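You operate a simulated robot arm through the tools that you are given. There is no shell and no other tool.

Carry out the task below with a simulated robot arm. There is one attempt and no reset: what you move stays moved.

## Task
Add one scoop from the open teal tub and stir the die box powder flat.
Fine: orange scoop and blue paddle, both put back; spill none; shut the lid again.

It is judged by the outcome, as a careful person would: the job done as asked, and still so three seconds after it is handed in. It fails if anything else is knocked over, pushed out of place, dropped, spilled or broken. Lids that push on must go on centred and level and be pressed home; caps that screw on are set level and turned clockwise until they are tight.

## Robot
A 7-joint arm with a two-finger gripper, fixed in place. Base frame: the origin is at the foot of the arm, x ahead of it, y to its left, z up. Lengths are in mm, angles in rad, forces in N, time in s.
With the tool pointing down near the work surface it reaches from about 320 to 760 mm from the base axis. Its first joint turns from -2.897 to 2.897 rad. Payload 1.71 kg.
Tool frame: the origin (TCP) lies between the finger pads and is the grasp point; the fingertips stand 20 mm ahead of it; z points along the fingers, y is the line along which they close. Largest opening 96 mm; the body of the gripper starts 113 mm behind the TCP.
Orientation is that of the tool frame in the base frame, as a unit quaternion [w, x, y, z]. With the fingers straight down and closing along the base's y, the tool's x points along the base's -x, its y along +y and its z along -z.

## Interface
- The arm moves only by the tool nudge_tool. Its argument "rows" is a list that holds one entry, the list of rows, each a list of 7 numbers: the gripper command, from -1 (shut) to 1 (fully open), values between in proportion, then the shift along the base's x, y, z in units of 150 mm (1.0 is 150 mm), then the turn, a rotation vector about the base's x, y, z in units of 120 degrees (1.0 is 120 degrees). In form: [[[hand, tx, ty, tz, ax, ay, az], ...]]. A call has 1 to 20 rows; each row is the pose to reach, as a shift and turn from the pose commanded when the call began. A call with a number of a shift or a turn outside -1 to 1 is refused whole. A row lasts 0.2 s, in which the tool goes at most 50 mm and 0.15 rad; a call with a longer step from one row to the next is refused whole, and so is a gripper value outside its range. A pose out of reach is approached as far as the arm can. The call stops where the force on the tool passes 70 N (or 10 N more than at its start, if that is more) or the arm is blocked; 0.2 s more then pass. Each finger travels about 153 mm/s and halts on what it meets, pressing with about 32 N; the grip force reading is that of the motor and also rises with nothing between the fingers. The clock runs only during rows and for 0.2 s after the last one: add rows that repeat a pose to give the fingers time. It gives the time, the measured TCP pose, the force on the tool (base axes), the opening and the grip force at its end, in the units of the frame above (readings bear some noise), with the torque about the TCP (base axes, N m) and any sound that the robot's microphone picked up, and new pictures: "pictures" is both (left out), scene, wrist or none.
- Cameras (640 x 400 px; columns grow to the right, rows downward): "scene" is fixed at [400.3, -499.8, 1645.3]; the picture's right is [0.91, -0.42, 0.00], its down [-0.26, -0.55, -0.79] and it looks along [0.34, 0.72, -0.61] (base axes); focal length 224 px, centre (320, 200). "wrist" rides on the gripper at [66, 14, -145] in the tool frame; the picture's right is [-0.21, 0.98, 0.00], its down [-0.88, -0.19, -0.44] and it looks along [-0.44, -0.09, 0.90] (tool axes); focal length 275 px, centre (320, 200). There is no depth. A picture from a camera that has moved, and an enlarged one, comes with that camera's place and axes in the base frame and with its lens.
- raise_lower(by): slides the trunk up (or, below 0, down) by that many mm; the arm rides with it, the base frame stays. It gives what a move gives, with no picture.
- enlarge(camera, box): a new picture of the part [left, top, right, bottom] of that camera's present view, enlarged. No time passes.
- close_job(): hands the job in; it is judged then, once.

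Nothing tells you positions but the pictures and the camera data. Unless the task says otherwise, let go and move clear before handing in.

The tools are called after "Request:" as name(argument=value, ...) on one line, values as JSON. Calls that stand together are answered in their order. nudge_tool: Moves the arm, as the interface text tells. Its arguments: {"type":"object","properties":{"rows":{"type":"array","items":{"type":"array","items":{"type":"array","items":{"type":"number"}}}},"pictures":{"type":"string","enum":["both","scene","wrist","none"]}},"required":["rows"]} The other tools are called the same way: raise_lower (by) slides the trunk up or down; enlarge (camera, box) takes an enlarged picture of a part of a camera's view; close_job () hands the job in.

At the start:

```text
clock: 0.0
tool_pos: [407.9, 179.8, 1442.8]
tool_rot: [-0.001, 0.0, 1.0, 0.0]
wrist_force: [1.2, -0.3, 0.3]
wrist_torque: [0.04, 0.06, 0.01]
opening: 96.1
grasp_force: 0.0
trunk travel left (down, up): [-325.0, 61.0]
```

scene: 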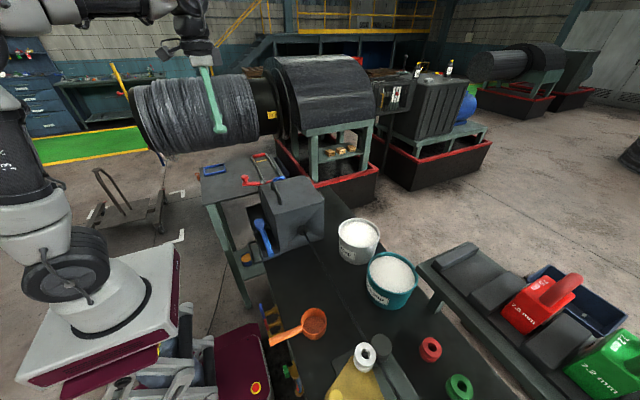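
wrist: 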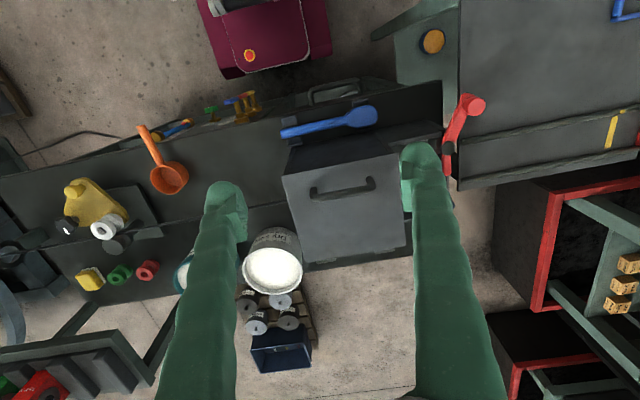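

I see a bench with an orange scoop, a white tub and a teal tub of powder, a grey lidded box (likely the die box) with a blue paddle next to it. First I'll look closer at everything.

Request:
enlarge(camera="scene", box=[180, 150, 340, 250])

Request:
enlarge(camera="scene", box=[250, 200, 500, 400])

Request:
enlarge(camera="wrist", box=[220, 80, 480, 280])

Request:
enlarge(camera="wrist", box=[40, 100, 320, 300])

```text
4.00 times, centred on (260, 200) of scene
camera zoom: at [400.3, -499.8, 1645.3], right [0.91, -0.42, 0.0], down [-0.26, -0.55, -0.79], along [0.34, 0.72, -0.61], focal length 895 px, centre (560, 200)
```

zoom: 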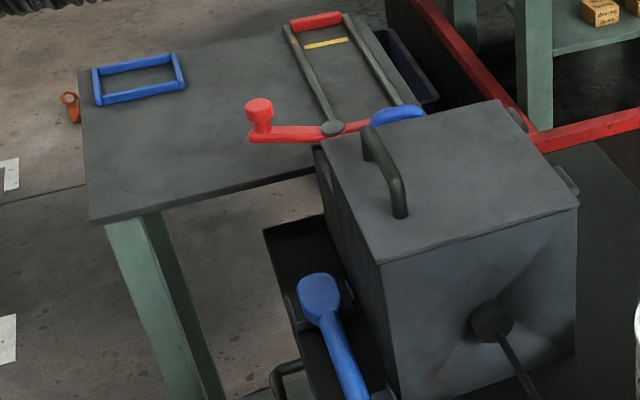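

```text
2.00 times, centred on (375, 300) of scene
camera zoom: at [400.3, -499.8, 1645.3], right [0.91, -0.42, 0.0], down [-0.26, -0.55, -0.79], along [0.34, 0.72, -0.61], focal length 448 px, centre (210, 0)
```

zoom: 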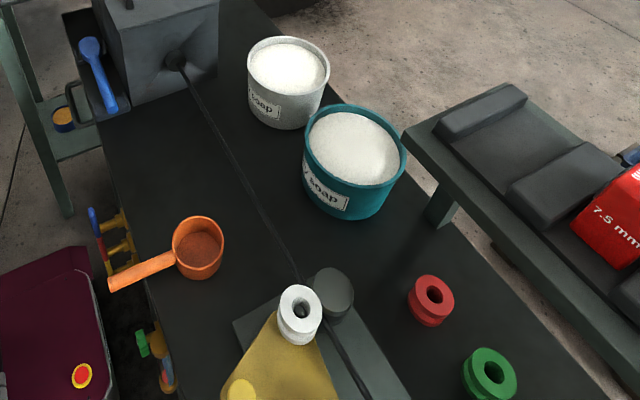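

```text
2.00 times, centred on (350, 180) of wrist
camera zoom: at [343.6, 193.7, 1587.8], right [0.21, 0.98, 0.0], down [0.88, -0.19, 0.44], along [0.43, -0.09, -0.9], focal length 551 px, centre (260, 240)
```

zoom: 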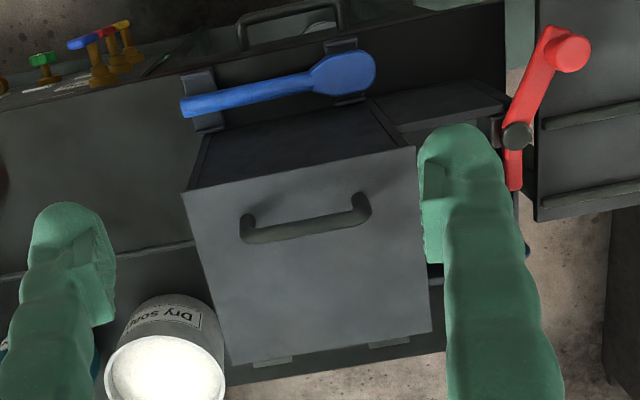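

```text
2.00 times, centred on (180, 200) of wrist
camera zoom: at [343.6, 193.7, 1587.8], right [0.21, 0.98, 0.0], down [0.88, -0.19, 0.44], along [0.43, -0.09, -0.9], focal length 551 px, centre (600, 200)
```

zoom: 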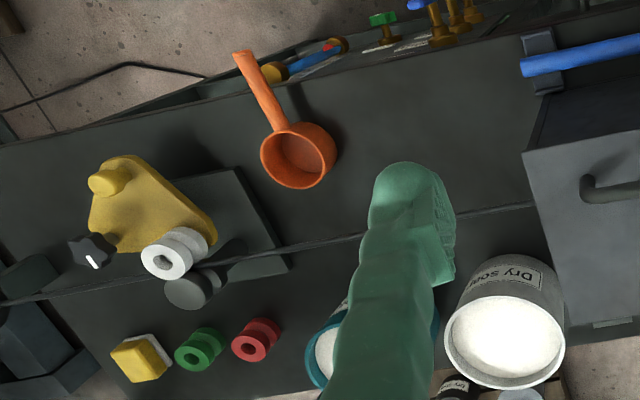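

The bench top seems to be around z≈930. The scoop bowl is near (512,-217), with its handle pointing toward the robot. The teal tub is near (794,-208), and the box lid spans about x 503–701 and y 87–296 at z≈1125, with its handle bar near (543,192,1153). I'll move closer to look at the lid handle and paddle.

Request:
nudge_tool(rows=[[[1, 0.12, 0.02, -0.25, 0, 0, 0], [1, 0.24, 0.035, -0.5, 0, 0, 0], [1, 0.36, 0.05, -0.75, 0, 0, 0], [1, 0.48, 0.067, -0.95, 0, 0, 0], [1, 0.48, 0.067, -0.95, 0, 0, 0]]])

```text
clock: 1.2
tool_pos: [458.7, 188.4, 1305.0]
tool_rot: [0.007, 0.002, 1.0, 0.0]
wrist_force: [1.1, -0.2, -0.4]
wrist_torque: [0.01, 0.04, -0.01]
opening: 95.9
grasp_force: 0.0
trunk travel left (down, up): [-325.0, 61.0]
camera wrist: at [392.0, 203.6, 1449.5], right [0.21, 0.98, 0.0], down [0.87, -0.19, 0.46], along [0.45, -0.09, -0.89], focal length 275 px, centre (320, 200)
```

scene: 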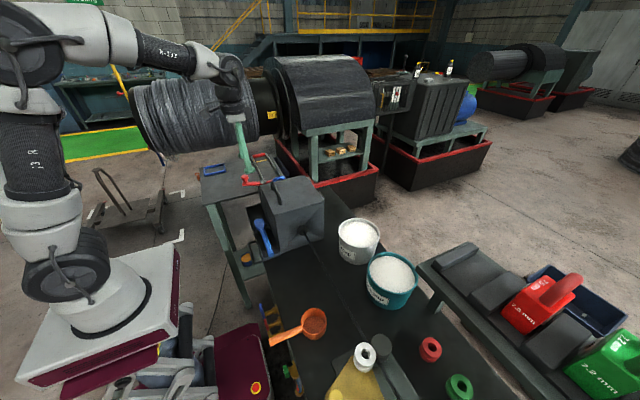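
wrist: 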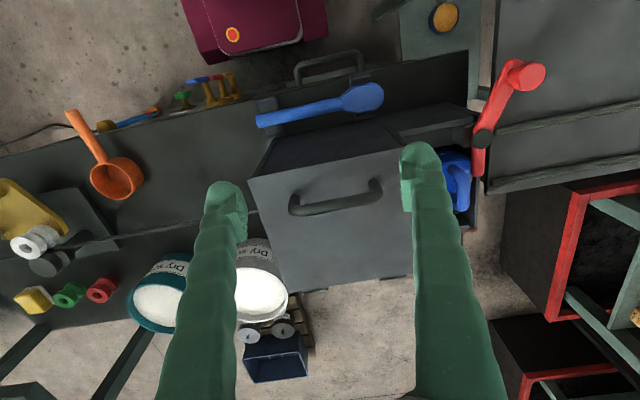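

The tool lags slightly behind its command. I'll let it settle, then enlarge the view.

Request:
nudge_tool(rows=[[[1, 0, 0, 0, 0, 0, 0], [1, 0, 0, 0, 0, 0, 0]]], pictures="none")

Request:
enlarge(camera="wrist", box=[220, 60, 500, 300])

Request:
enlarge(camera="wrist", box=[40, 80, 300, 340])

Request:
enlarge(camera="wrist", box=[360, 0, 540, 240])

```text
clock: 1.8
tool_pos: [458.3, 190.4, 1306.2]
tool_rot: [0.008, 0.002, 1.0, -0.001]
wrist_force: [-0.7, -0.8, 0.2]
wrist_torque: [-0.02, -0.02, 0.0]
opening: 95.9
grasp_force: 0.1
trunk travel left (down, up): [-325.0, 61.0]
```

```text
1.67 times, centred on (360, 180) of wrist
camera zoom: at [389.9, 203.8, 1450.4], right [0.21, 0.98, 0.0], down [0.87, -0.19, 0.46], along [0.45, -0.09, -0.89], focal length 459 px, centre (253, 233)
```

zoom: 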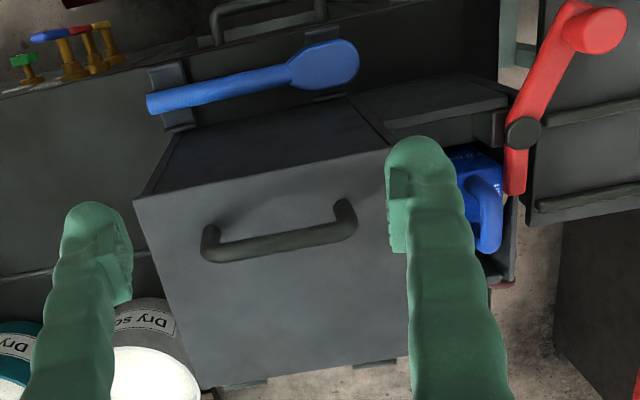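

```text
1.54 times, centred on (170, 210) of wrist
camera zoom: at [389.9, 203.8, 1450.4], right [0.21, 0.98, 0.0], down [0.87, -0.19, 0.46], along [0.45, -0.09, -0.89], focal length 424 px, centre (551, 185)
```

zoom: 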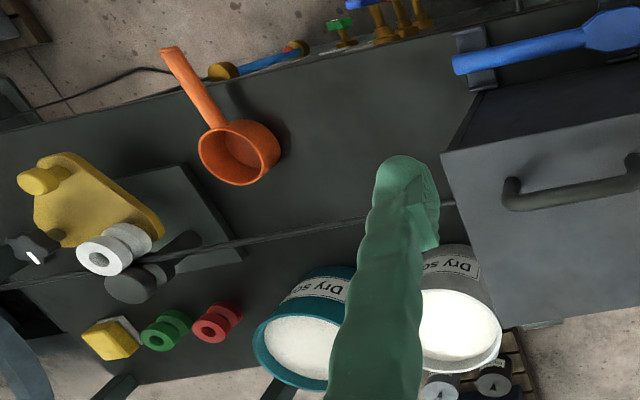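

```text
1.67 times, centred on (450, 120) of wrist
camera zoom: at [389.9, 203.8, 1450.4], right [0.21, 0.98, 0.0], down [0.87, -0.19, 0.46], along [0.45, -0.09, -0.89], focal length 459 px, centre (103, 333)
```

zoom: 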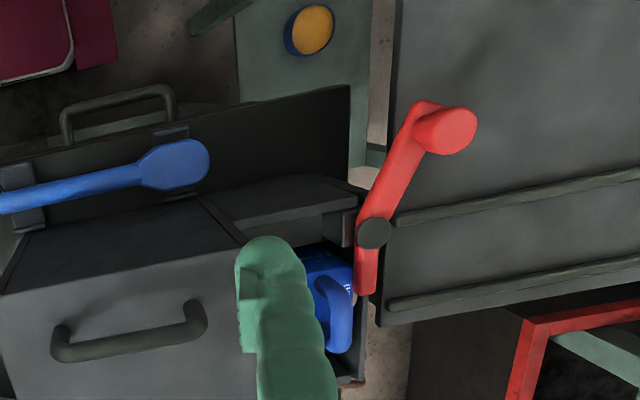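

The tool settled about 20 mm short in x. I'll test whether that's a limit or a steady offset.

Request:
nudge_tool(rows=[[[1, 0.1, 0, 0, 0, 0, 0], [1, 0.2, 0, 0, 0, 0, 0], [1, 0.2, 0, 0, 0, 0, 0], [1, 0.2, 0, 0, 0, 0, 0]]], pictures="none")

```text
clock: 2.8
tool_pos: [488.2, 190.9, 1306.6]
tool_rot: [0.007, 0.001, 1.0, 0.0]
wrist_force: [0.7, 0.1, -0.1]
wrist_torque: [-0.02, -0.01, 0.02]
opening: 95.9
grasp_force: 0.0
trunk travel left (down, up): [-325.0, 61.0]
```

Relative moves are exact, so there is only a steady offset, and I'll work from the measured pose. Next I turn the gripper 90° so the fingers close along x across the lid handle.

Request:
nudge_tool(rows=[[[1, 0.04, 0, 0, 0, 0, 0.07], [1, 0.08, 0, 0, 0, 0, 0.14], [1, 0.12, 0, 0, 0, 0, 0.21], [1, 0.16, 0, 0, 0, 0, 0.28], [1, 0.2, 0, 0, 0, 0, 0.35], [1, 0.24, 0, 0, 0, 0, 0.42], [1, 0.28, 0, 0, 0, 0, 0.49], [1, 0.32, 0, 0, 0, 0, 0.56], [1, 0.36, 0, 0, 0, 0, 0.63], [1, 0.4, 0, 0, 0, 0, 0.7], [1, 0.4, 0, 0, 0, 0, 0.75], [1, 0.4, 0, 0, 0, 0, 0.75]]])

```text
clock: 5.4
tool_pos: [548.6, 189.5, 1306.3]
tool_rot: [0.004, -0.706, 0.708, 0.006]
wrist_force: [0.2, 0.3, -0.9]
wrist_torque: [0.01, -0.01, -0.01]
opening: 96.2
grasp_force: 0.1
trunk travel left (down, up): [-325.0, 61.0]
camera wrist: at [534.4, 122.0, 1450.3], right [-0.98, 0.21, 0.0], down [0.19, 0.87, 0.46], along [0.09, 0.45, -0.89], focal length 275 px, centre (320, 200)
```

scene: 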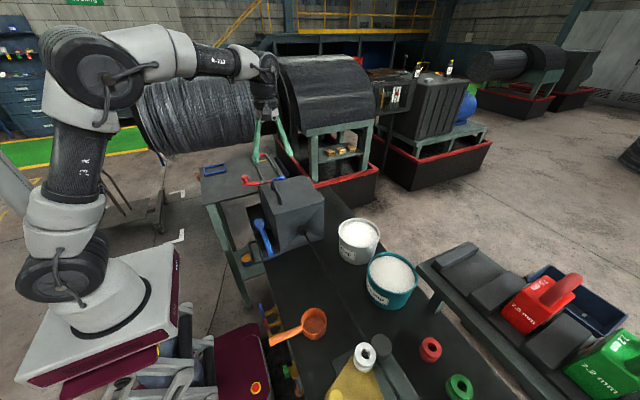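
wrist: 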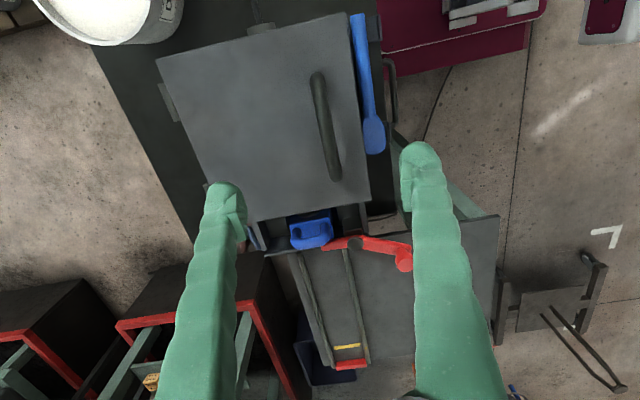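

The bar is centred between the fingers at about x≈541. I'll descend to it in stages.

Request:
nudge_tool(rows=[[[1, -0.02, 0, -0.25, 0, 0, 0], [1, -0.047, 0, -0.5, 0, 0, 0], [1, -0.047, 0, -0.7, 0, 0, 0], [1, -0.047, 0, -0.88, 0, 0, 0], [1, -0.047, 0, -0.94, 0, 0, 0], [1, -0.047, 0, -0.94, 0, 0, 0]]])

```text
clock: 6.8
tool_pos: [539.6, 190.7, 1163.0]
tool_rot: [0.006, -0.706, 0.708, 0.006]
wrist_force: [-0.7, 0.1, 0.2]
wrist_torque: [-0.01, -0.02, 0.01]
opening: 96.0
grasp_force: 0.0
trunk travel left (down, up): [-325.0, 61.0]
camera wrist: at [526.5, 122.6, 1308.9], right [-0.98, 0.21, 0.0], down [0.19, 0.87, 0.46], along [0.09, 0.45, -0.89], focal length 275 px, centre (320, 200)
```

scene: 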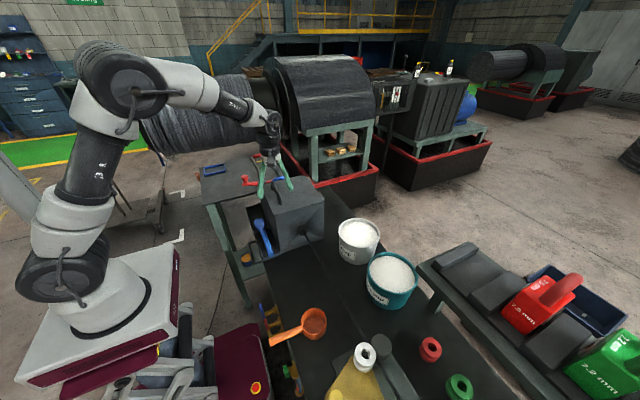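
wrist: 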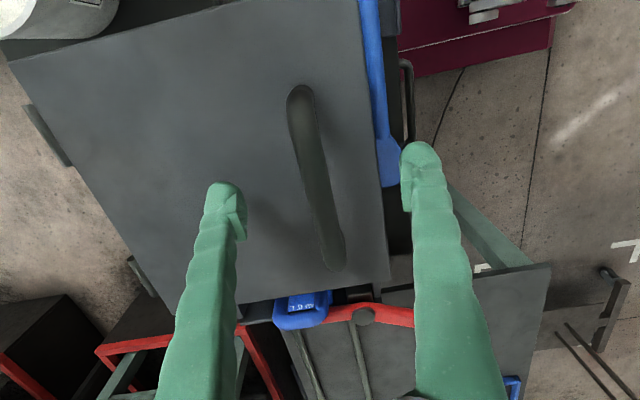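

The bar is between the pads, so I'll close on it.

Request:
nudge_tool(rows=[[[-1, 0, 0, 0, 0, 0, 0], [-1, 0, 0, 0, 0, 0, 0], [-1, 0, 0, 0, 0, 0, 0], [-1, 0, 0, 0, 0, 0, 0]]])

```text
clock: 7.8
tool_pos: [541.1, 190.0, 1164.8]
tool_rot: [0.005, -0.706, 0.708, 0.006]
wrist_force: [-2.9, -0.3, -2.5]
wrist_torque: [-0.01, -0.01, 0.06]
opening: 8.3
grasp_force: 35.4
trunk travel left (down, up): [-325.0, 61.0]
camera wrist: at [526.3, 122.6, 1309.1], right [-0.98, 0.21, 0.01], down [0.19, 0.87, 0.46], along [0.09, 0.45, -0.89], focal length 275 px, centre (320, 200)
```

scene: 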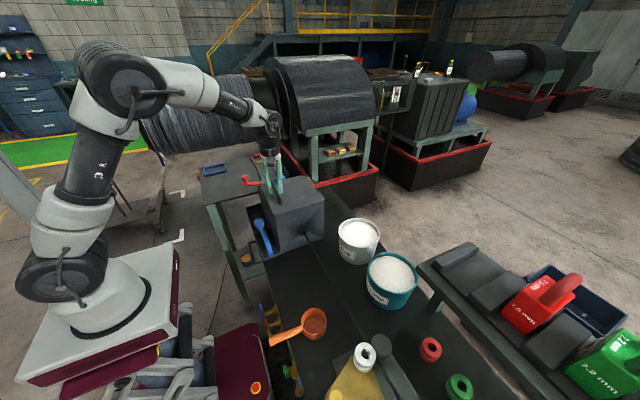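
wrist: 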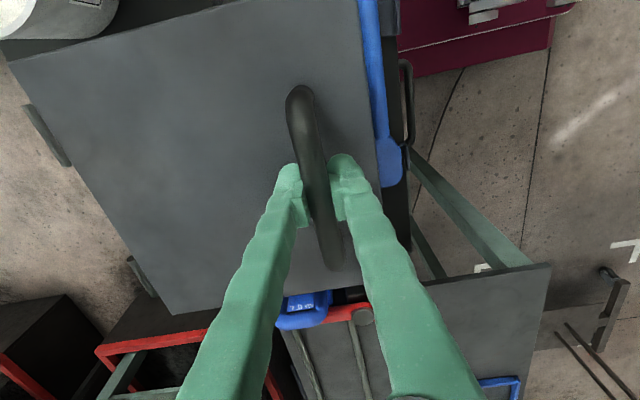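

The bar is gripped. Now I'll swing the lid up along its hinge arc, starting with 30°.

Request:
nudge_tool(rows=[[[-1, 0.022, 0, 0.095, 0, 0, 0], [-1, 0.051, 0, 0.187, 0, 0, 0], [-1, 0.09, 0, 0.276, 0, 0, 0], [-1, 0.135, 0, 0.362, 0, 0, 0], [-1, 0.187, 0, 0.443, 0, 0, 0], [-1, 0.247, 0, 0.52, 0, 0, 0], [-1, 0.247, 0, 0.52, 0, 0, 0]]])

```text
clock: 9.4
tool_pos: [581.0, 189.1, 1240.9]
tool_rot: [0.004, -0.705, 0.709, 0.006]
wrist_force: [9.0, 3.8, -14.5]
wrist_torque: [-0.01, 0.12, -0.11]
opening: 8.7
grasp_force: 35.3
trunk travel left (down, up): [-325.0, 61.0]
camera wrist: at [566.8, 122.6, 1385.6], right [-0.98, 0.21, 0.01], down [0.19, 0.87, 0.46], along [0.09, 0.45, -0.89], focal length 275 px, centre (320, 200)
```

scene: 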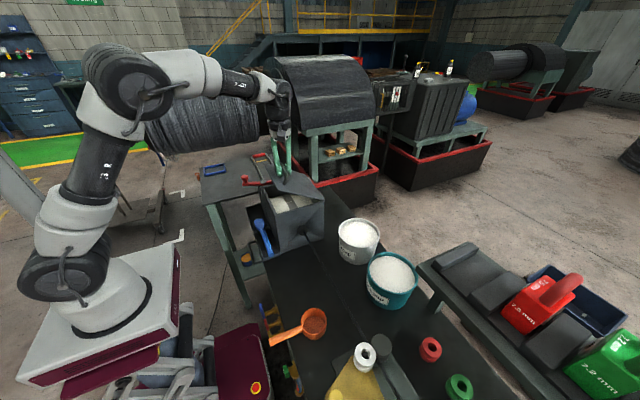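
wrist: 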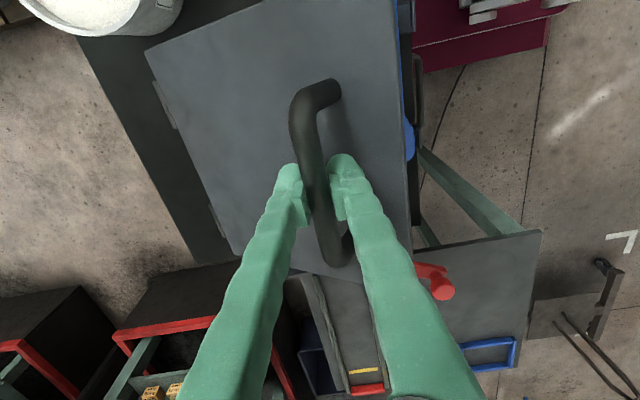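

The lid swings freely and I can see the powder box opening. Continuing to 60°.

Request:
nudge_tool(rows=[[[-1, 0.066, 0, 0.071, 0, 0, 0], [-1, 0.138, 0, 0.136, 0, 0, 0], [-1, 0.215, 0, 0.195, 0, 0, 0], [-1, 0.297, 0, 0.246, 0, 0, 0], [-1, 0.383, 0, 0.29, 0, 0, 0], [-1, 0.473, 0, 0.327, 0, 0, 0], [-1, 0.473, 0, 0.327, 0, 0, 0]]])

```text
clock: 11.0
tool_pos: [636.8, 189.4, 1291.6]
tool_rot: [0.001, -0.704, 0.71, 0.003]
wrist_force: [15.5, 0.5, -48.5]
wrist_torque: [0.32, -0.04, -0.24]
opening: 10.4
grasp_force: 34.7
trunk travel left (down, up): [-325.0, 61.0]
stopped in row 7: the arm was blocked; the commanded pose is now the measured one
camera wrist: at [623.5, 124.0, 1437.5], right [-0.98, 0.21, 0.0], down [0.19, 0.87, 0.45], along [0.09, 0.44, -0.89], focal length 275 px, centre (320, 200)
```

scene: 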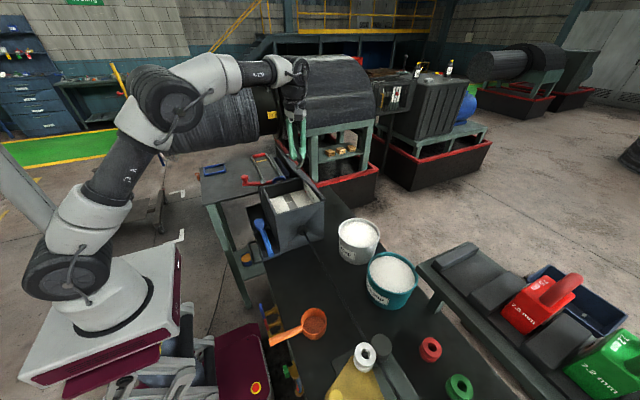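
wrist: 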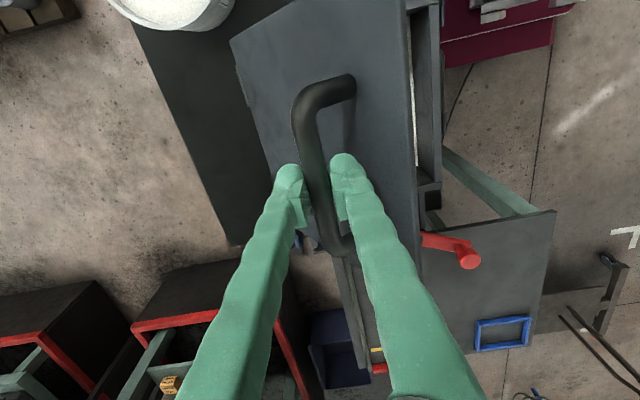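

The path ran a few mm too high, because the bar sits further from the lid plane than I assumed. I'll relax the tension and continue on a corrected arc.

Request:
nudge_tool(rows=[[[-1, 0.013, 0, -0.04, 0, 0, 0], [-1, 0.027, 0, -0.05, 0, 0, 0], [-1, 0.073, 0, -0.037, 0, 0, 0], [-1, 0.12, 0, -0.021, 0, 0, 0], [-1, 0.12, 0, -0.021, 0, 0, 0]]])

```text
clock: 12.2
tool_pos: [632.0, 191.3, 1312.9]
tool_rot: [0.014, -0.705, 0.709, -0.005]
wrist_force: [0.1, 0.1, 2.0]
wrist_torque: [-0.04, 0.03, 0.02]
opening: 0.0
grasp_force: 29.5
trunk travel left (down, up): [-325.0, 61.0]
stopped in row 5: the arm was blocked; the commanded pose is now the measured one
camera wrist: at [613.4, 123.9, 1457.4], right [-0.98, 0.21, -0.03], down [0.18, 0.87, 0.46], along [0.12, 0.45, -0.89], focal length 275 px, centre (320, 200)
```

scene: 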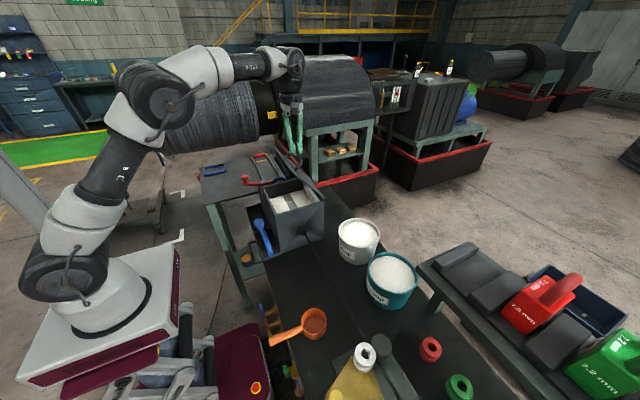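
wrist: 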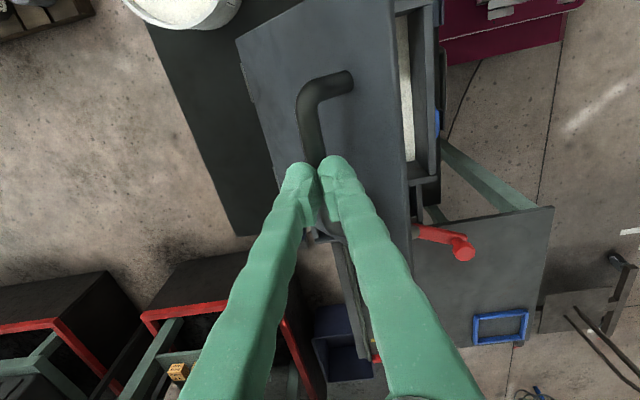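

The fingers slipped off the bar, but the lid holds itself at roughly 55°. I'll lift clear, then push the lid further open from its inner side.

Request:
nudge_tool(rows=[[[-1, 0, 0, 0.2, 0, 0, 0], [-1, 0, 0, 0.4, 0, 0, 0], [-1, 0, 0, 0.4, 0, 0, 0]]], pictures="wrist")

```text
clock: 13.0
tool_pos: [610.2, 191.3, 1386.2]
tool_rot: [0.02, -0.705, 0.709, -0.012]
wrist_force: [-0.8, 0.7, -0.5]
wrist_torque: [0.06, -0.09, 0.01]
opening: 0.0
grasp_force: 29.6
trunk travel left (down, up): [-325.0, 61.0]
stopped in row 3: the arm was blocked; the commanded pose is now the measured one
camera wrist: at [590.5, 124.9, 1531.1], right [-0.98, 0.21, -0.04], down [0.17, 0.87, 0.46], along [0.13, 0.44, -0.89], focal length 275 px, centre (320, 200)
```

wrist: 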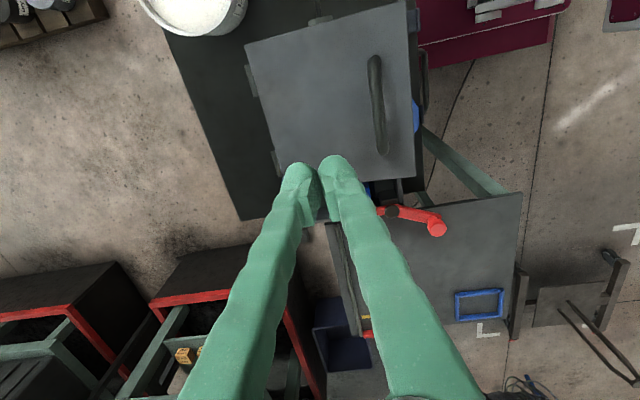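

The lid fell shut when released, because the arm can't reach far enough at this height with the tool vertical. New plan: come from the -y side with the tool horizontal, parallel to the bar, grip it there and roll with the lid. First I'll move back and reorient.

Request:
nudge_tool(rows=[[[1, -0.2, -0.2, 0, 0, 0, 0], [1, -0.4, -0.4, 0, 0, 0, 0], [1, -0.6, -0.6, -0.1, 0, 0, 0], [1, -0.8, -0.8, -0.2, 0, 0, 0], [1, -0.86, -0.98, -0.3, 0, 0, 0], [1, -0.86, -0.98, -0.3, 0, 0, 0]]])

```text
clock: 14.4
tool_pos: [484.6, 44.8, 1336.4]
tool_rot: [0.018, -0.705, 0.709, -0.011]
wrist_force: [0.9, 0.2, 1.0]
wrist_torque: [-0.01, -0.01, -0.01]
opening: 95.9
grasp_force: 0.1
trunk travel left (down, up): [-325.0, 61.0]
camera wrist: at [463.6, -21.6, 1481.4], right [-0.98, 0.21, -0.04], down [0.17, 0.87, 0.46], along [0.13, 0.44, -0.89], focal length 275 px, centre (320, 200)
```

scene: 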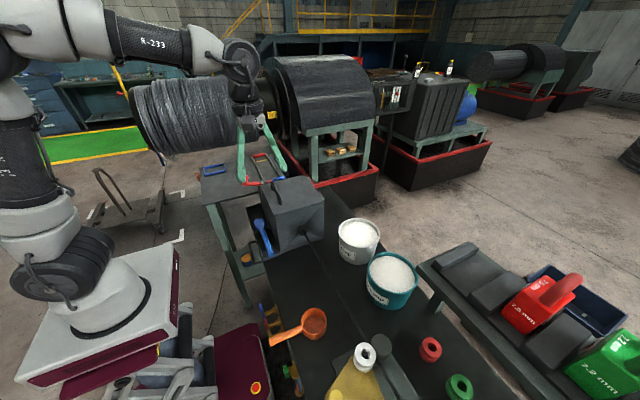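
wrist: 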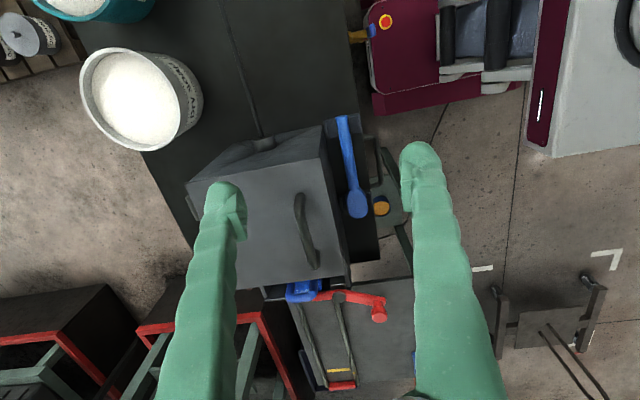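

Now I pitch the tool 90° about x so it points along +y.

Request:
nudge_tool(rows=[[[1, 0, 0, 0, 0.07, 0, 0], [1, 0, 0, 0, 0.14, 0, 0], [1, 0, 0, 0, 0.21, 0, 0], [1, 0, 0, 0, 0.28, 0, 0], [1, 0, 0, 0, 0.35, 0, 0], [1, 0, 0, 0, 0.42, 0, 0], [1, 0, 0, 0, 0.49, 0, 0], [1, 0, 0, 0, 0.56, 0, 0], [1, 0, 0, 0, 0.63, 0, 0], [1, 0, 0, 0, 0.7, 0, 0], [1, 0, 0, 0, 0.75, 0, 0], [1, 0, 0, 0, 0.75, 0, 0]]])

```text
clock: 17.0
tool_pos: [483.3, 44.9, 1338.1]
tool_rot: [0.513, -0.484, 0.509, 0.493]
wrist_force: [-0.7, -0.2, 0.2]
wrist_torque: [-0.03, -0.02, -0.01]
opening: 96.1
grasp_force: 0.1
trunk travel left (down, up): [-325.0, 61.0]
camera wrist: at [463.3, -98.3, 1271.1], right [-0.98, 0.04, 0.21], down [0.17, -0.46, 0.87], along [0.13, 0.89, 0.45], focal length 275 px, centre (320, 200)
```

scene: 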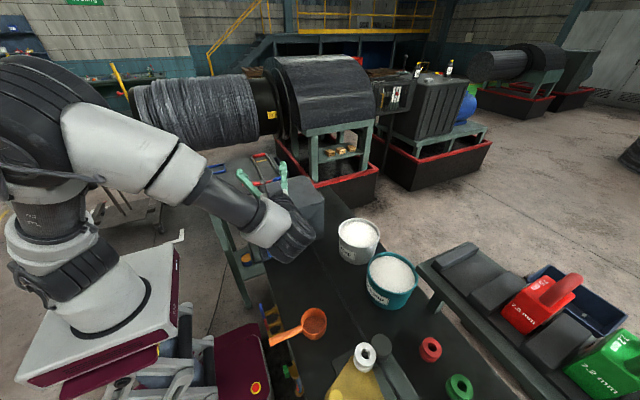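
wrist: 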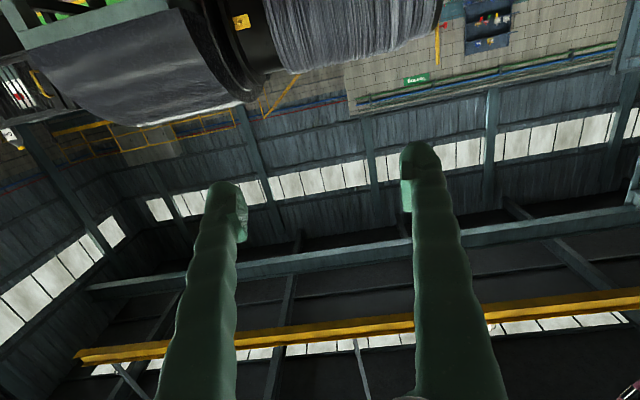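

The tool is now horizontal along +y. I'll descend to bar height beside the lid, correcting the small tilt.

Request:
nudge_tool(rows=[[[1, 0.1, -0.05, -0.2, -0.006, 0, 0.02], [1, 0.2, -0.1, -0.4, -0.006, 0, 0.02], [1, 0.3, -0.1, -0.6, -0.006, 0, 0.02], [1, 0.38, -0.1, -0.8, -0.006, 0, 0.02], [1, 0.385, -0.1, -0.98, -0.006, 0, 0.02], [1, 0.385, -0.1, -0.98, -0.006, 0, 0.02]]])

```text
clock: 18.4
tool_pos: [542.2, 31.2, 1190.9]
tool_rot: [0.499, -0.499, 0.502, 0.5]
wrist_force: [0.2, 0.2, 0.7]
wrist_torque: [0.02, -0.01, -0.01]
opening: 96.2
grasp_force: 0.1
trunk travel left (down, up): [-325.0, 61.0]
camera wrist: at [528.0, -114.6, 1126.0], right [-0.98, 0.0, 0.21], down [0.19, -0.44, 0.88], along [0.1, 0.9, 0.43], focal length 275 px, centre (320, 200)
```

scene: 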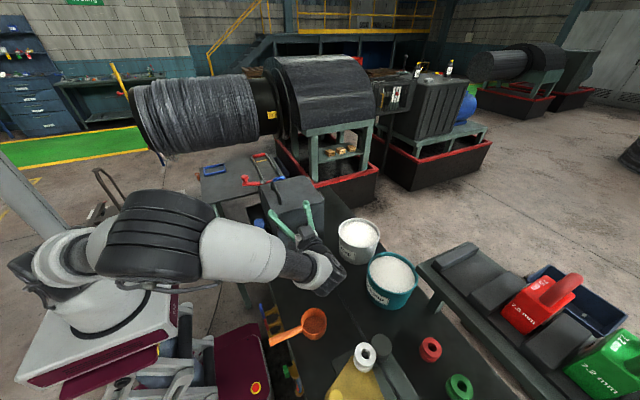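
wrist: 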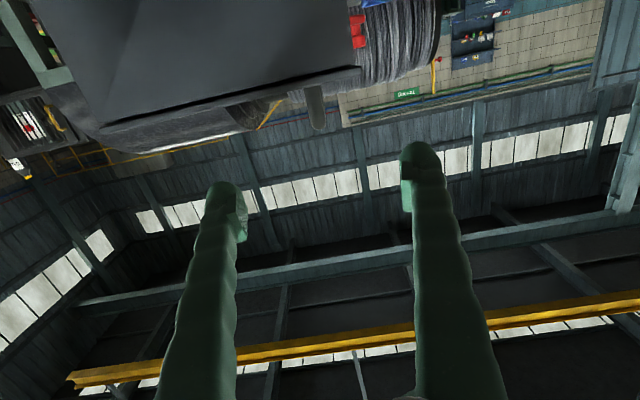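

The handle shows end-on in the wrist view. I'll enlarge it to measure its height.

Request:
enlarge(camera="wrist", box=[240, 50, 420, 170])

Request:
enlarge(camera="scene", box=[230, 170, 360, 300])

```text
3.33 times, centred on (330, 110) of wrist
camera zoom: at [528.0, -114.6, 1126.0], right [-0.98, 0.0, 0.21], down [0.19, -0.44, 0.88], along [0.1, 0.9, 0.43], focal length 918 px, centre (287, 500)
```

zoom: 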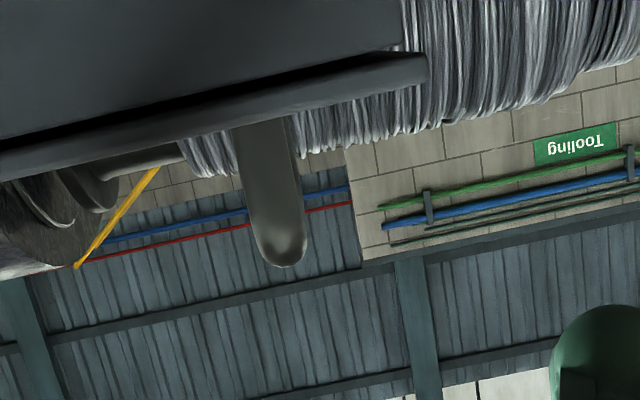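

```text
3.08 times, centred on (295, 235) of scene
camera zoom: at [400.3, -499.8, 1645.3], right [0.91, -0.42, 0.0], down [-0.26, -0.55, -0.79], along [0.34, 0.72, -0.61], focal length 688 px, centre (397, 92)
```

zoom: 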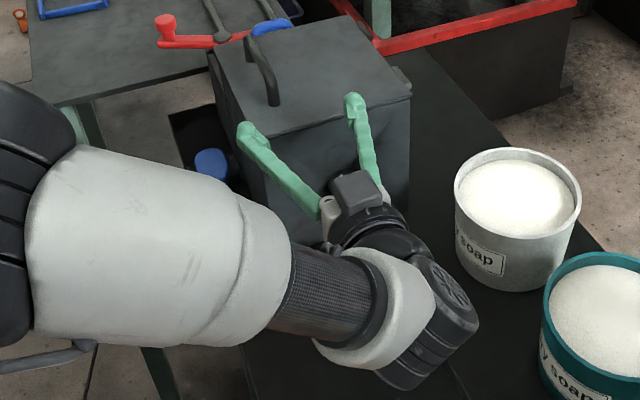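

The bar is about 14 mm thick at x≈542, z≈1170, with the lid top at about z≈1138. I'll lower to bar height, then slide in along +y.

Request:
nudge_tool(rows=[[[1, 0, 0, -0.15, 0, 0, 0], [1, 0, 0.2, -0.15, 0, 0, 0], [1, 0, 0.4, -0.15, 0, 0, 0], [1, 0, 0.6, -0.15, 0, 0, 0], [1, 0, 0.8, -0.15, 0, 0, 0], [1, 0, 0.89, -0.15, 0, 0, 0], [1, 0, 0.89, -0.15, 0, 0, 0]]])

```text
clock: 20.0
tool_pos: [542.2, 163.8, 1168.0]
tool_rot: [0.498, -0.498, 0.503, 0.5]
wrist_force: [0.2, 0.9, -0.7]
wrist_torque: [0.0, 0.02, 0.02]
opening: 96.3
grasp_force: 0.0
trunk travel left (down, up): [-325.0, 61.0]
camera wrist: at [527.6, 18.5, 1103.3], right [-0.98, 0.0, 0.21], down [0.19, -0.44, 0.88], along [0.1, 0.9, 0.43], focal length 275 px, centre (320, 200)
```

scene: 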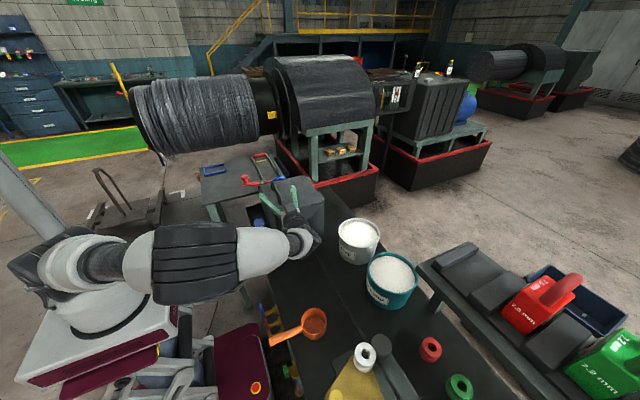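
wrist: 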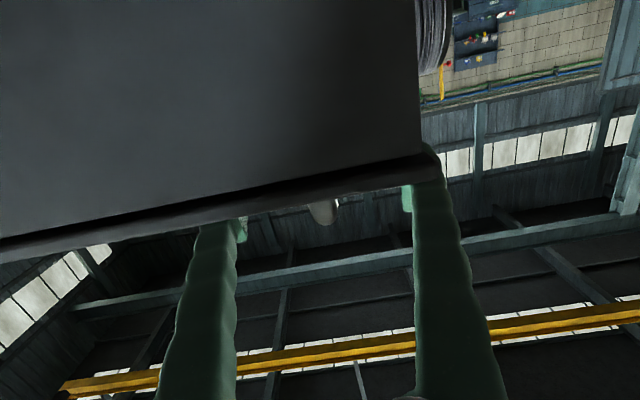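

Lined up, so I'll close on the bar.

Request:
nudge_tool(rows=[[[-1, 0, 0, 0, 0, 0, 0], [-1, 0, 0, 0, 0, 0, 0], [-1, 0, 0, 0, 0, 0, 0], [-1, 0, 0, 0, 0, 0, 0]]])

```text
clock: 21.0
tool_pos: [540.0, 163.3, 1168.3]
tool_rot: [0.498, -0.5, 0.502, 0.501]
wrist_force: [-11.9, -0.6, -1.8]
wrist_torque: [-0.13, -0.01, 0.15]
opening: 12.9
grasp_force: 34.6
trunk travel left (down, up): [-325.0, 61.0]
camera wrist: at [526.1, 18.6, 1103.7], right [-0.98, 0.0, 0.21], down [0.19, -0.44, 0.88], along [0.09, 0.9, 0.43], focal length 275 px, centre (320, 200)
```

scene: 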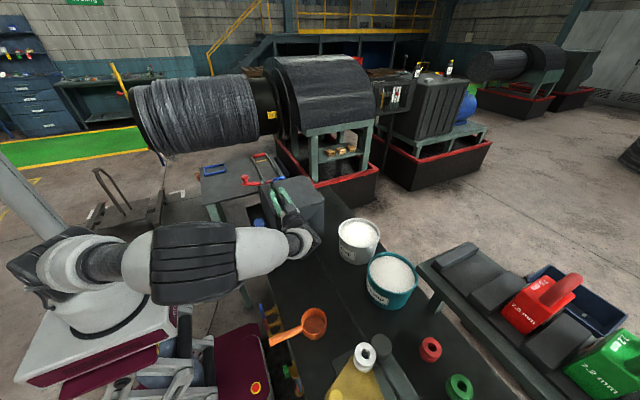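
wrist: 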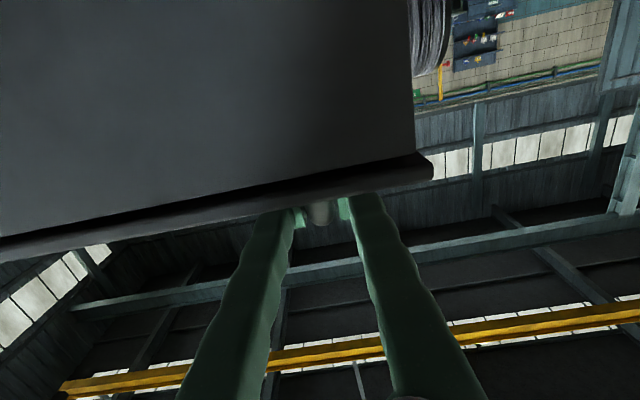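

Firm grip. Now I'll swing the lid to 30° while rolling with it.

Request:
nudge_tool(rows=[[[-1, 0.032, 0, 0.113, 0, 0.05, 0], [-1, 0.075, 0, 0.223, 0, 0.1, 0], [-1, 0.13, 0, 0.328, 0, 0.15, 0], [-1, 0.195, 0, 0.426, 0, 0.2, 0], [-1, 0.271, 0, 0.517, 0, 0.25, 0], [-1, 0.271, 0, 0.517, 0, 0.25, 0]]])

```text
clock: 22.4
tool_pos: [581.8, 163.9, 1246.5]
tool_rot: [0.351, -0.352, 0.615, 0.613]
wrist_force: [-5.0, 4.5, 3.6]
wrist_torque: [0.14, 0.0, 0.01]
opening: 12.7
grasp_force: 34.9
trunk travel left (down, up): [-325.0, 61.0]
camera wrist: at [536.9, 18.6, 1197.4], right [-0.74, 0.0, 0.67], down [0.6, -0.44, 0.66], along [0.3, 0.9, 0.33], focal length 275 px, centre (320, 200)
```

scene: 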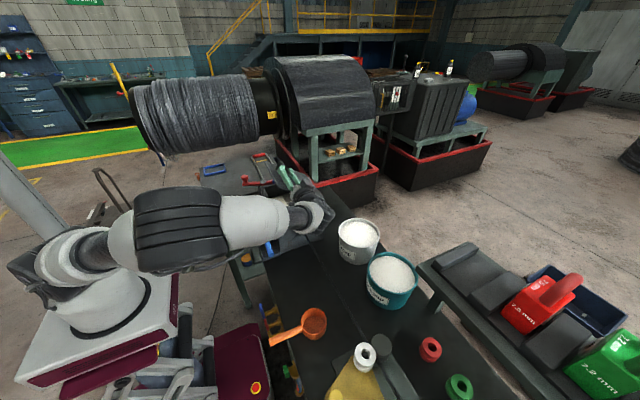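
wrist: 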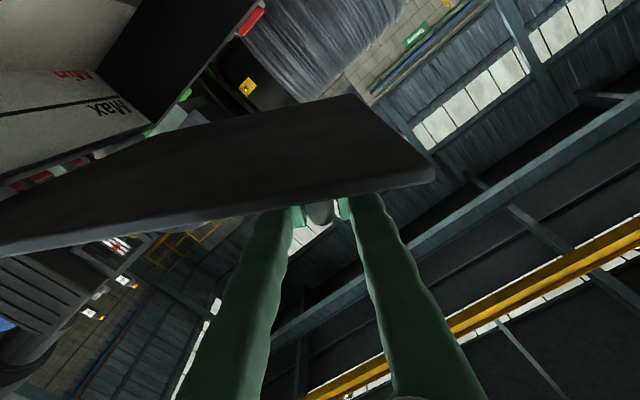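

Very low forces, so I'll continue to 66°.

Request:
nudge_tool(rows=[[[-1, 0.084, 0, 0.083, 0, 0.05, 0], [-1, 0.177, 0, 0.156, 0, 0.1, 0], [-1, 0.277, 0, 0.219, 0, 0.15, 0], [-1, 0.382, 0, 0.271, 0, 0.2, 0], [-1, 0.493, 0, 0.313, 0, 0.25, 0], [-1, 0.607, 0, 0.341, 0, 0.3, 0], [-1, 0.607, 0, 0.341, 0, 0.3, 0]]])

```text
clock: 24.0
tool_pos: [674.1, 163.0, 1294.3]
tool_rot: [0.143, -0.145, 0.695, 0.69]
wrist_force: [0.9, 2.5, -9.6]
wrist_torque: [-0.18, 0.05, -0.02]
opening: 13.0
grasp_force: 35.2
trunk travel left (down, up): [-325.0, 61.0]
camera wrist: at [609.6, 18.6, 1282.9], right [-0.2, 0.01, 0.98], down [0.88, -0.44, 0.18], along [0.43, 0.9, 0.08], focal length 275 px, centre (320, 200)
```

scene: 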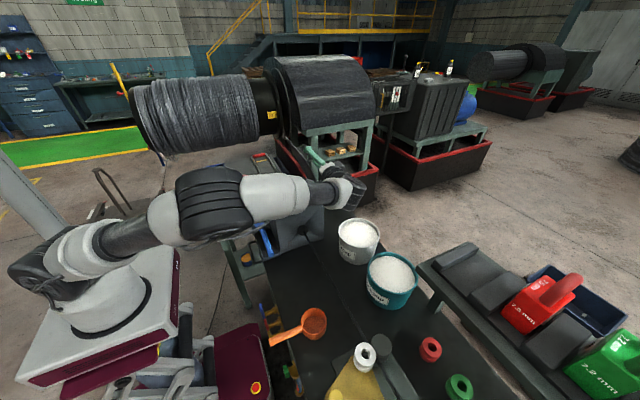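
wrist: 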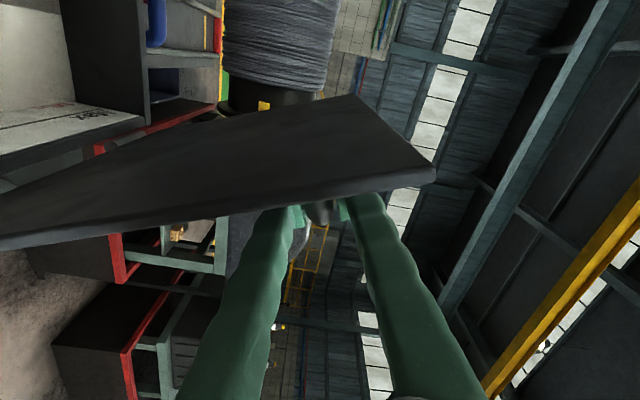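

Request:
nudge_tool(rows=[[[-1, 0.117, 0, 0.017, 0, 0.05, 0], [-1, 0.235, 0, 0.023, 0, 0.1, 0], [-1, 0.353, 0, 0.015, 0, 0.15, 0], [-1, 0.469, 0, -0.005, 0, 0.2, 0], [-1, 0.469, 0, -0.005, 0, 0.2, 0]]])

```text
clock: 24.9
tool_pos: [715.8, 163.4, 1298.0]
tool_rot: [0.018, -0.026, 0.715, 0.698]
wrist_force: [-2.7, 5.6, -38.5]
wrist_torque: [-0.47, 0.14, 0.7]
opening: 12.9
grasp_force: 34.9
trunk travel left (down, up): [-325.0, 61.0]
stopped in row 4: the arm was blocked; the commanded pose is now the measured one
camera wrist: at [649.3, 18.8, 1311.0], right [0.14, 0.03, 0.99], down [0.89, -0.44, -0.12], along [0.43, 0.9, -0.09], focal length 275 px, centre (320, 200)
```

scene: 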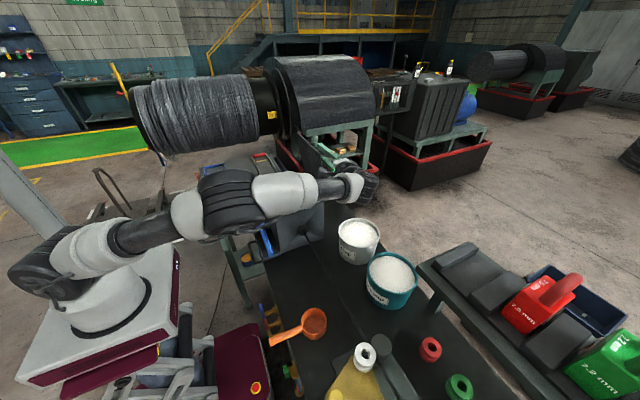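
wrist: 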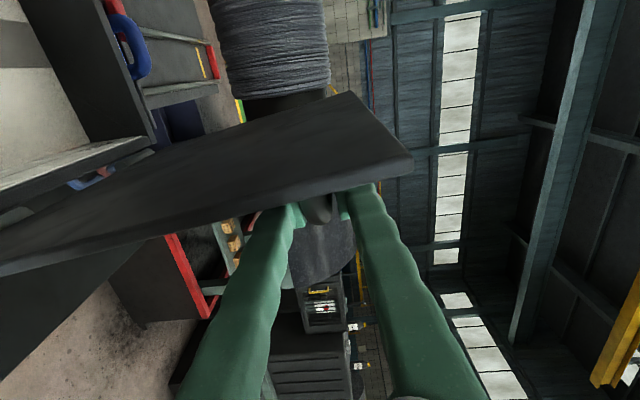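

The arm ran out of stretch at a lid angle of about 81°. Yawing the tool slightly around the bar brings the wrist closer to the base and gives more reach.

Request:
nudge_tool(rows=[[[-1, 0, 0, 0, 0, -0.02, -0.05], [-1, 0, 0, 0, 0, -0.02, -0.1], [-1, 0, 0, 0, 0, -0.02, -0.1]]], pictures="wrist")

```text
clock: 25.3
tool_pos: [696.5, 164.8, 1298.9]
tool_rot: [0.042, -0.02, 0.721, 0.692]
wrist_force: [3.1, 5.3, -54.1]
wrist_torque: [1.83, -0.68, 0.1]
opening: 13.5
grasp_force: 34.6
trunk travel left (down, up): [-325.0, 61.0]
stopped in row 1: the arm was blocked; the commanded pose is now the measured one
camera wrist: at [625.0, 22.2, 1312.1], right [0.12, 0.04, 0.99], down [0.87, -0.48, -0.09], along [0.47, 0.88, -0.09], focal length 275 px, centre (320, 200)
```

wrist: 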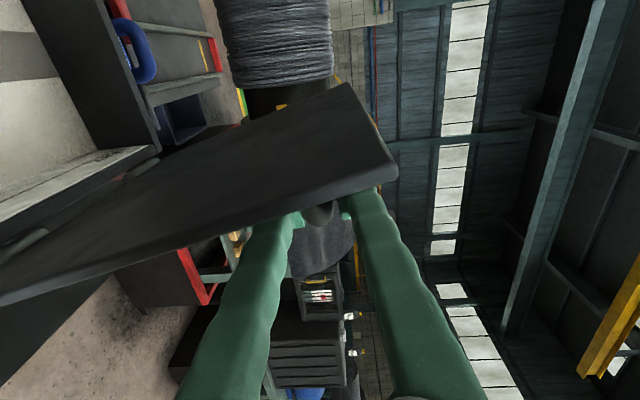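

The lid is lagging the roll and the arc is a bit too high. I'll relax by lowering slightly, re-aligning the roll with the lid and adding yaw.

Request:
nudge_tool(rows=[[[-1, -0.02, 0, -0.035, 0, -0.03, -0.02], [-1, -0.02, 0, -0.04, 0, -0.06, -0.04], [-1, -0.02, 0, -0.04, 0, -0.06, -0.07], [-1, -0.02, 0, -0.04, 0, -0.06, -0.09], [-1, -0.02, 0, -0.04, 0, -0.06, -0.09]]], pictures="wrist")

```text
clock: 26.5
tool_pos: [693.2, 162.7, 1297.4]
tool_rot: [0.155, 0.0, 0.712, 0.685]
wrist_force: [1.9, 6.5, -43.2]
wrist_torque: [0.67, -0.12, 0.56]
opening: 13.1
grasp_force: 34.7
trunk travel left (down, up): [-325.0, 61.0]
camera wrist: at [597.0, 37.3, 1300.0], right [-0.01, 0.02, 1.0], down [0.77, -0.63, 0.02], along [0.63, 0.77, -0.01], focal length 275 px, centre (320, 200)
```

wrist: 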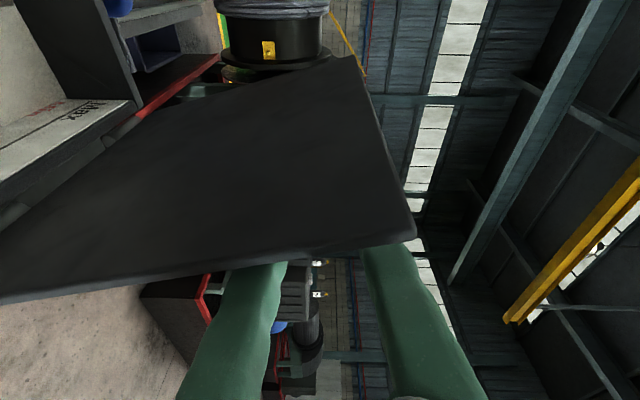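

I'll test releasing the tension by moving down a few millimetres.

Request:
nudge_tool(rows=[[[-1, 0.0, 0, -0.03, 0, 0, 0], [-1, 0, 0, -0.05, 0, 0, 0], [-1, 0, 0, -0.05, 0, 0, 0]]], pictures="scene")

```text
clock: 27.3
tool_pos: [693.3, 164.1, 1298.3]
tool_rot: [0.158, -0.001, 0.708, 0.688]
wrist_force: [2.5, 4.5, -7.2]
wrist_torque: [0.15, -0.16, 0.42]
opening: 12.9
grasp_force: 35.3
trunk travel left (down, up): [-325.0, 61.0]
```

scene: 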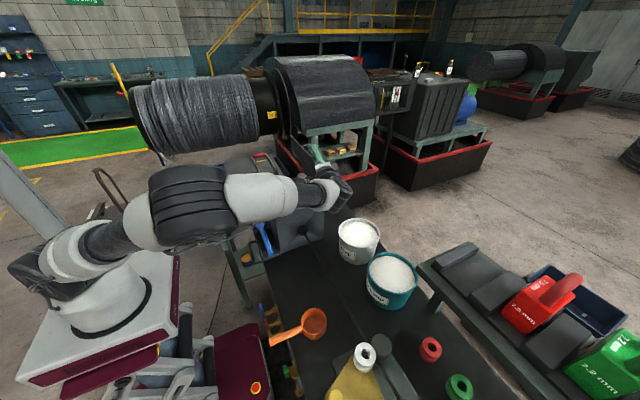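

The tension is relieved. I'll continue the push along +x with matching roll.

Request:
nudge_tool(rows=[[[-1, 0.1, 0, 0.0, 0, 0.04, 0], [-1, 0.2, 0, 0.0, 0, 0.08, 0], [-1, 0.2, 0, 0.0, 0, 0.08, 0]]], pictures="wrist")

```text
clock: 28.1
tool_pos: [721.8, 162.1, 1297.7]
tool_rot: [0.096, 0.058, 0.72, 0.685]
wrist_force: [1.5, 3.4, -0.6]
wrist_torque: [0.28, -0.08, 0.48]
opening: 13.0
grasp_force: 35.2
trunk travel left (down, up): [-325.0, 61.0]
camera wrist: at [625.4, 37.1, 1313.4], right [0.15, 0.01, 0.99], down [0.77, -0.63, -0.11], along [0.62, 0.78, -0.1], focal length 275 px, centre (320, 200)
```

wrist: 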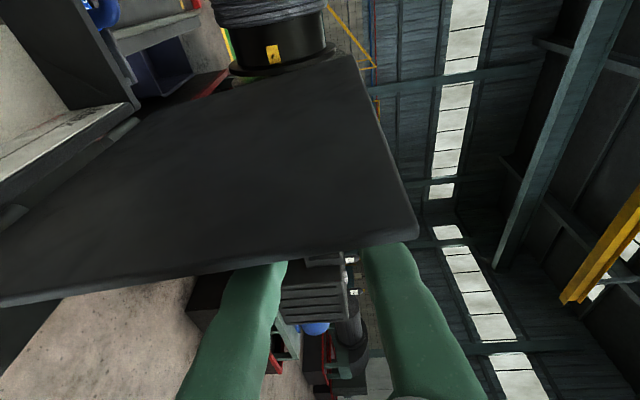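

It moves freely. Continuing past vertical.

Request:
nudge_tool(rows=[[[-1, 0.1, 0, -0.005, 0, 0.04, 0], [-1, 0.2, 0, -0.02, 0, 0.08, 0], [-1, 0.3, 0, -0.045, 0, 0.12, 0], [-1, 0.3, 0, -0.045, 0, 0.12, 0]]], pictures="both")

```text
clock: 29.1
tool_pos: [768.0, 163.0, 1284.4]
tool_rot: [0.004, 0.144, 0.729, 0.67]
wrist_force: [-9.1, 1.9, -25.9]
wrist_torque: [0.4, -0.04, 0.28]
opening: 12.9
grasp_force: 34.8
trunk travel left (down, up): [-325.0, 61.0]
camera wrist: at [678.5, 37.3, 1325.9], right [0.4, 0.02, 0.92], down [0.71, -0.63, -0.3], along [0.58, 0.77, -0.26], focal length 275 px, centre (320, 200)
```

scene: 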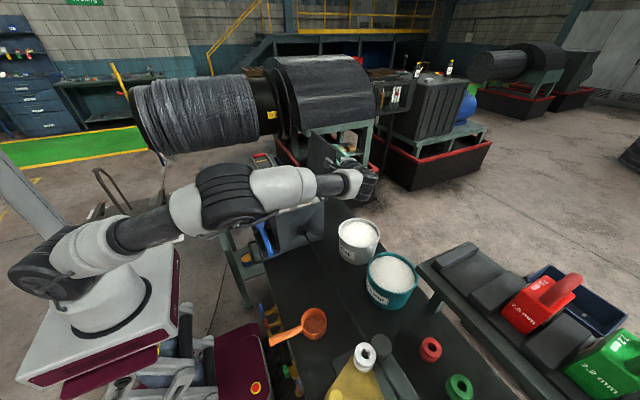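
wrist: 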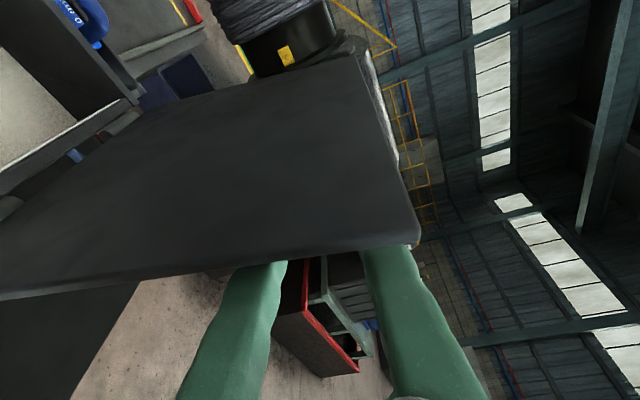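

The lid is at about 100°. I'll push slightly further to find its stop before releasing.

Request:
nudge_tool(rows=[[[-1, 0.06, 0, -0.035, 0, 0.03, 0], [-1, 0.11, 0, -0.075, 0, 0.06, 0], [-1, 0.11, 0, -0.075, 0, 0.06, 0]]], pictures="wrist")

```text
clock: 29.4
tool_pos: [750.8, 163.9, 1290.5]
tool_rot: [-0.004, 0.148, 0.731, 0.666]
wrist_force: [-2.2, 4.2, -24.8]
wrist_torque: [1.73, -0.68, 0.74]
opening: 13.8
grasp_force: 34.4
trunk travel left (down, up): [-325.0, 61.0]
stopped in row 1: the arm was blocked; the commanded pose is now the measured one
camera wrist: at [662.8, 37.8, 1334.6], right [0.41, 0.03, 0.91], down [0.71, -0.63, -0.31], along [0.57, 0.78, -0.28], focal length 275 px, centre (320, 200)
```

wrist: 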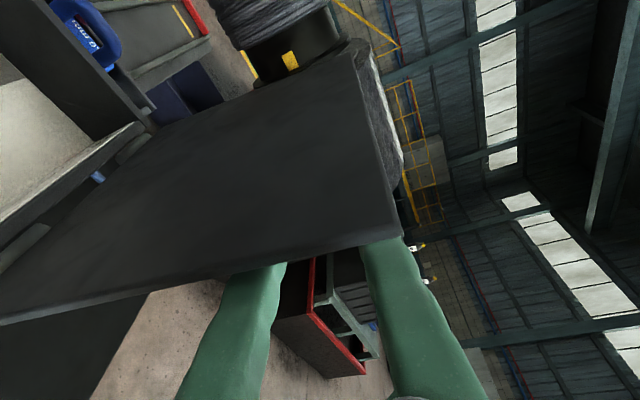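

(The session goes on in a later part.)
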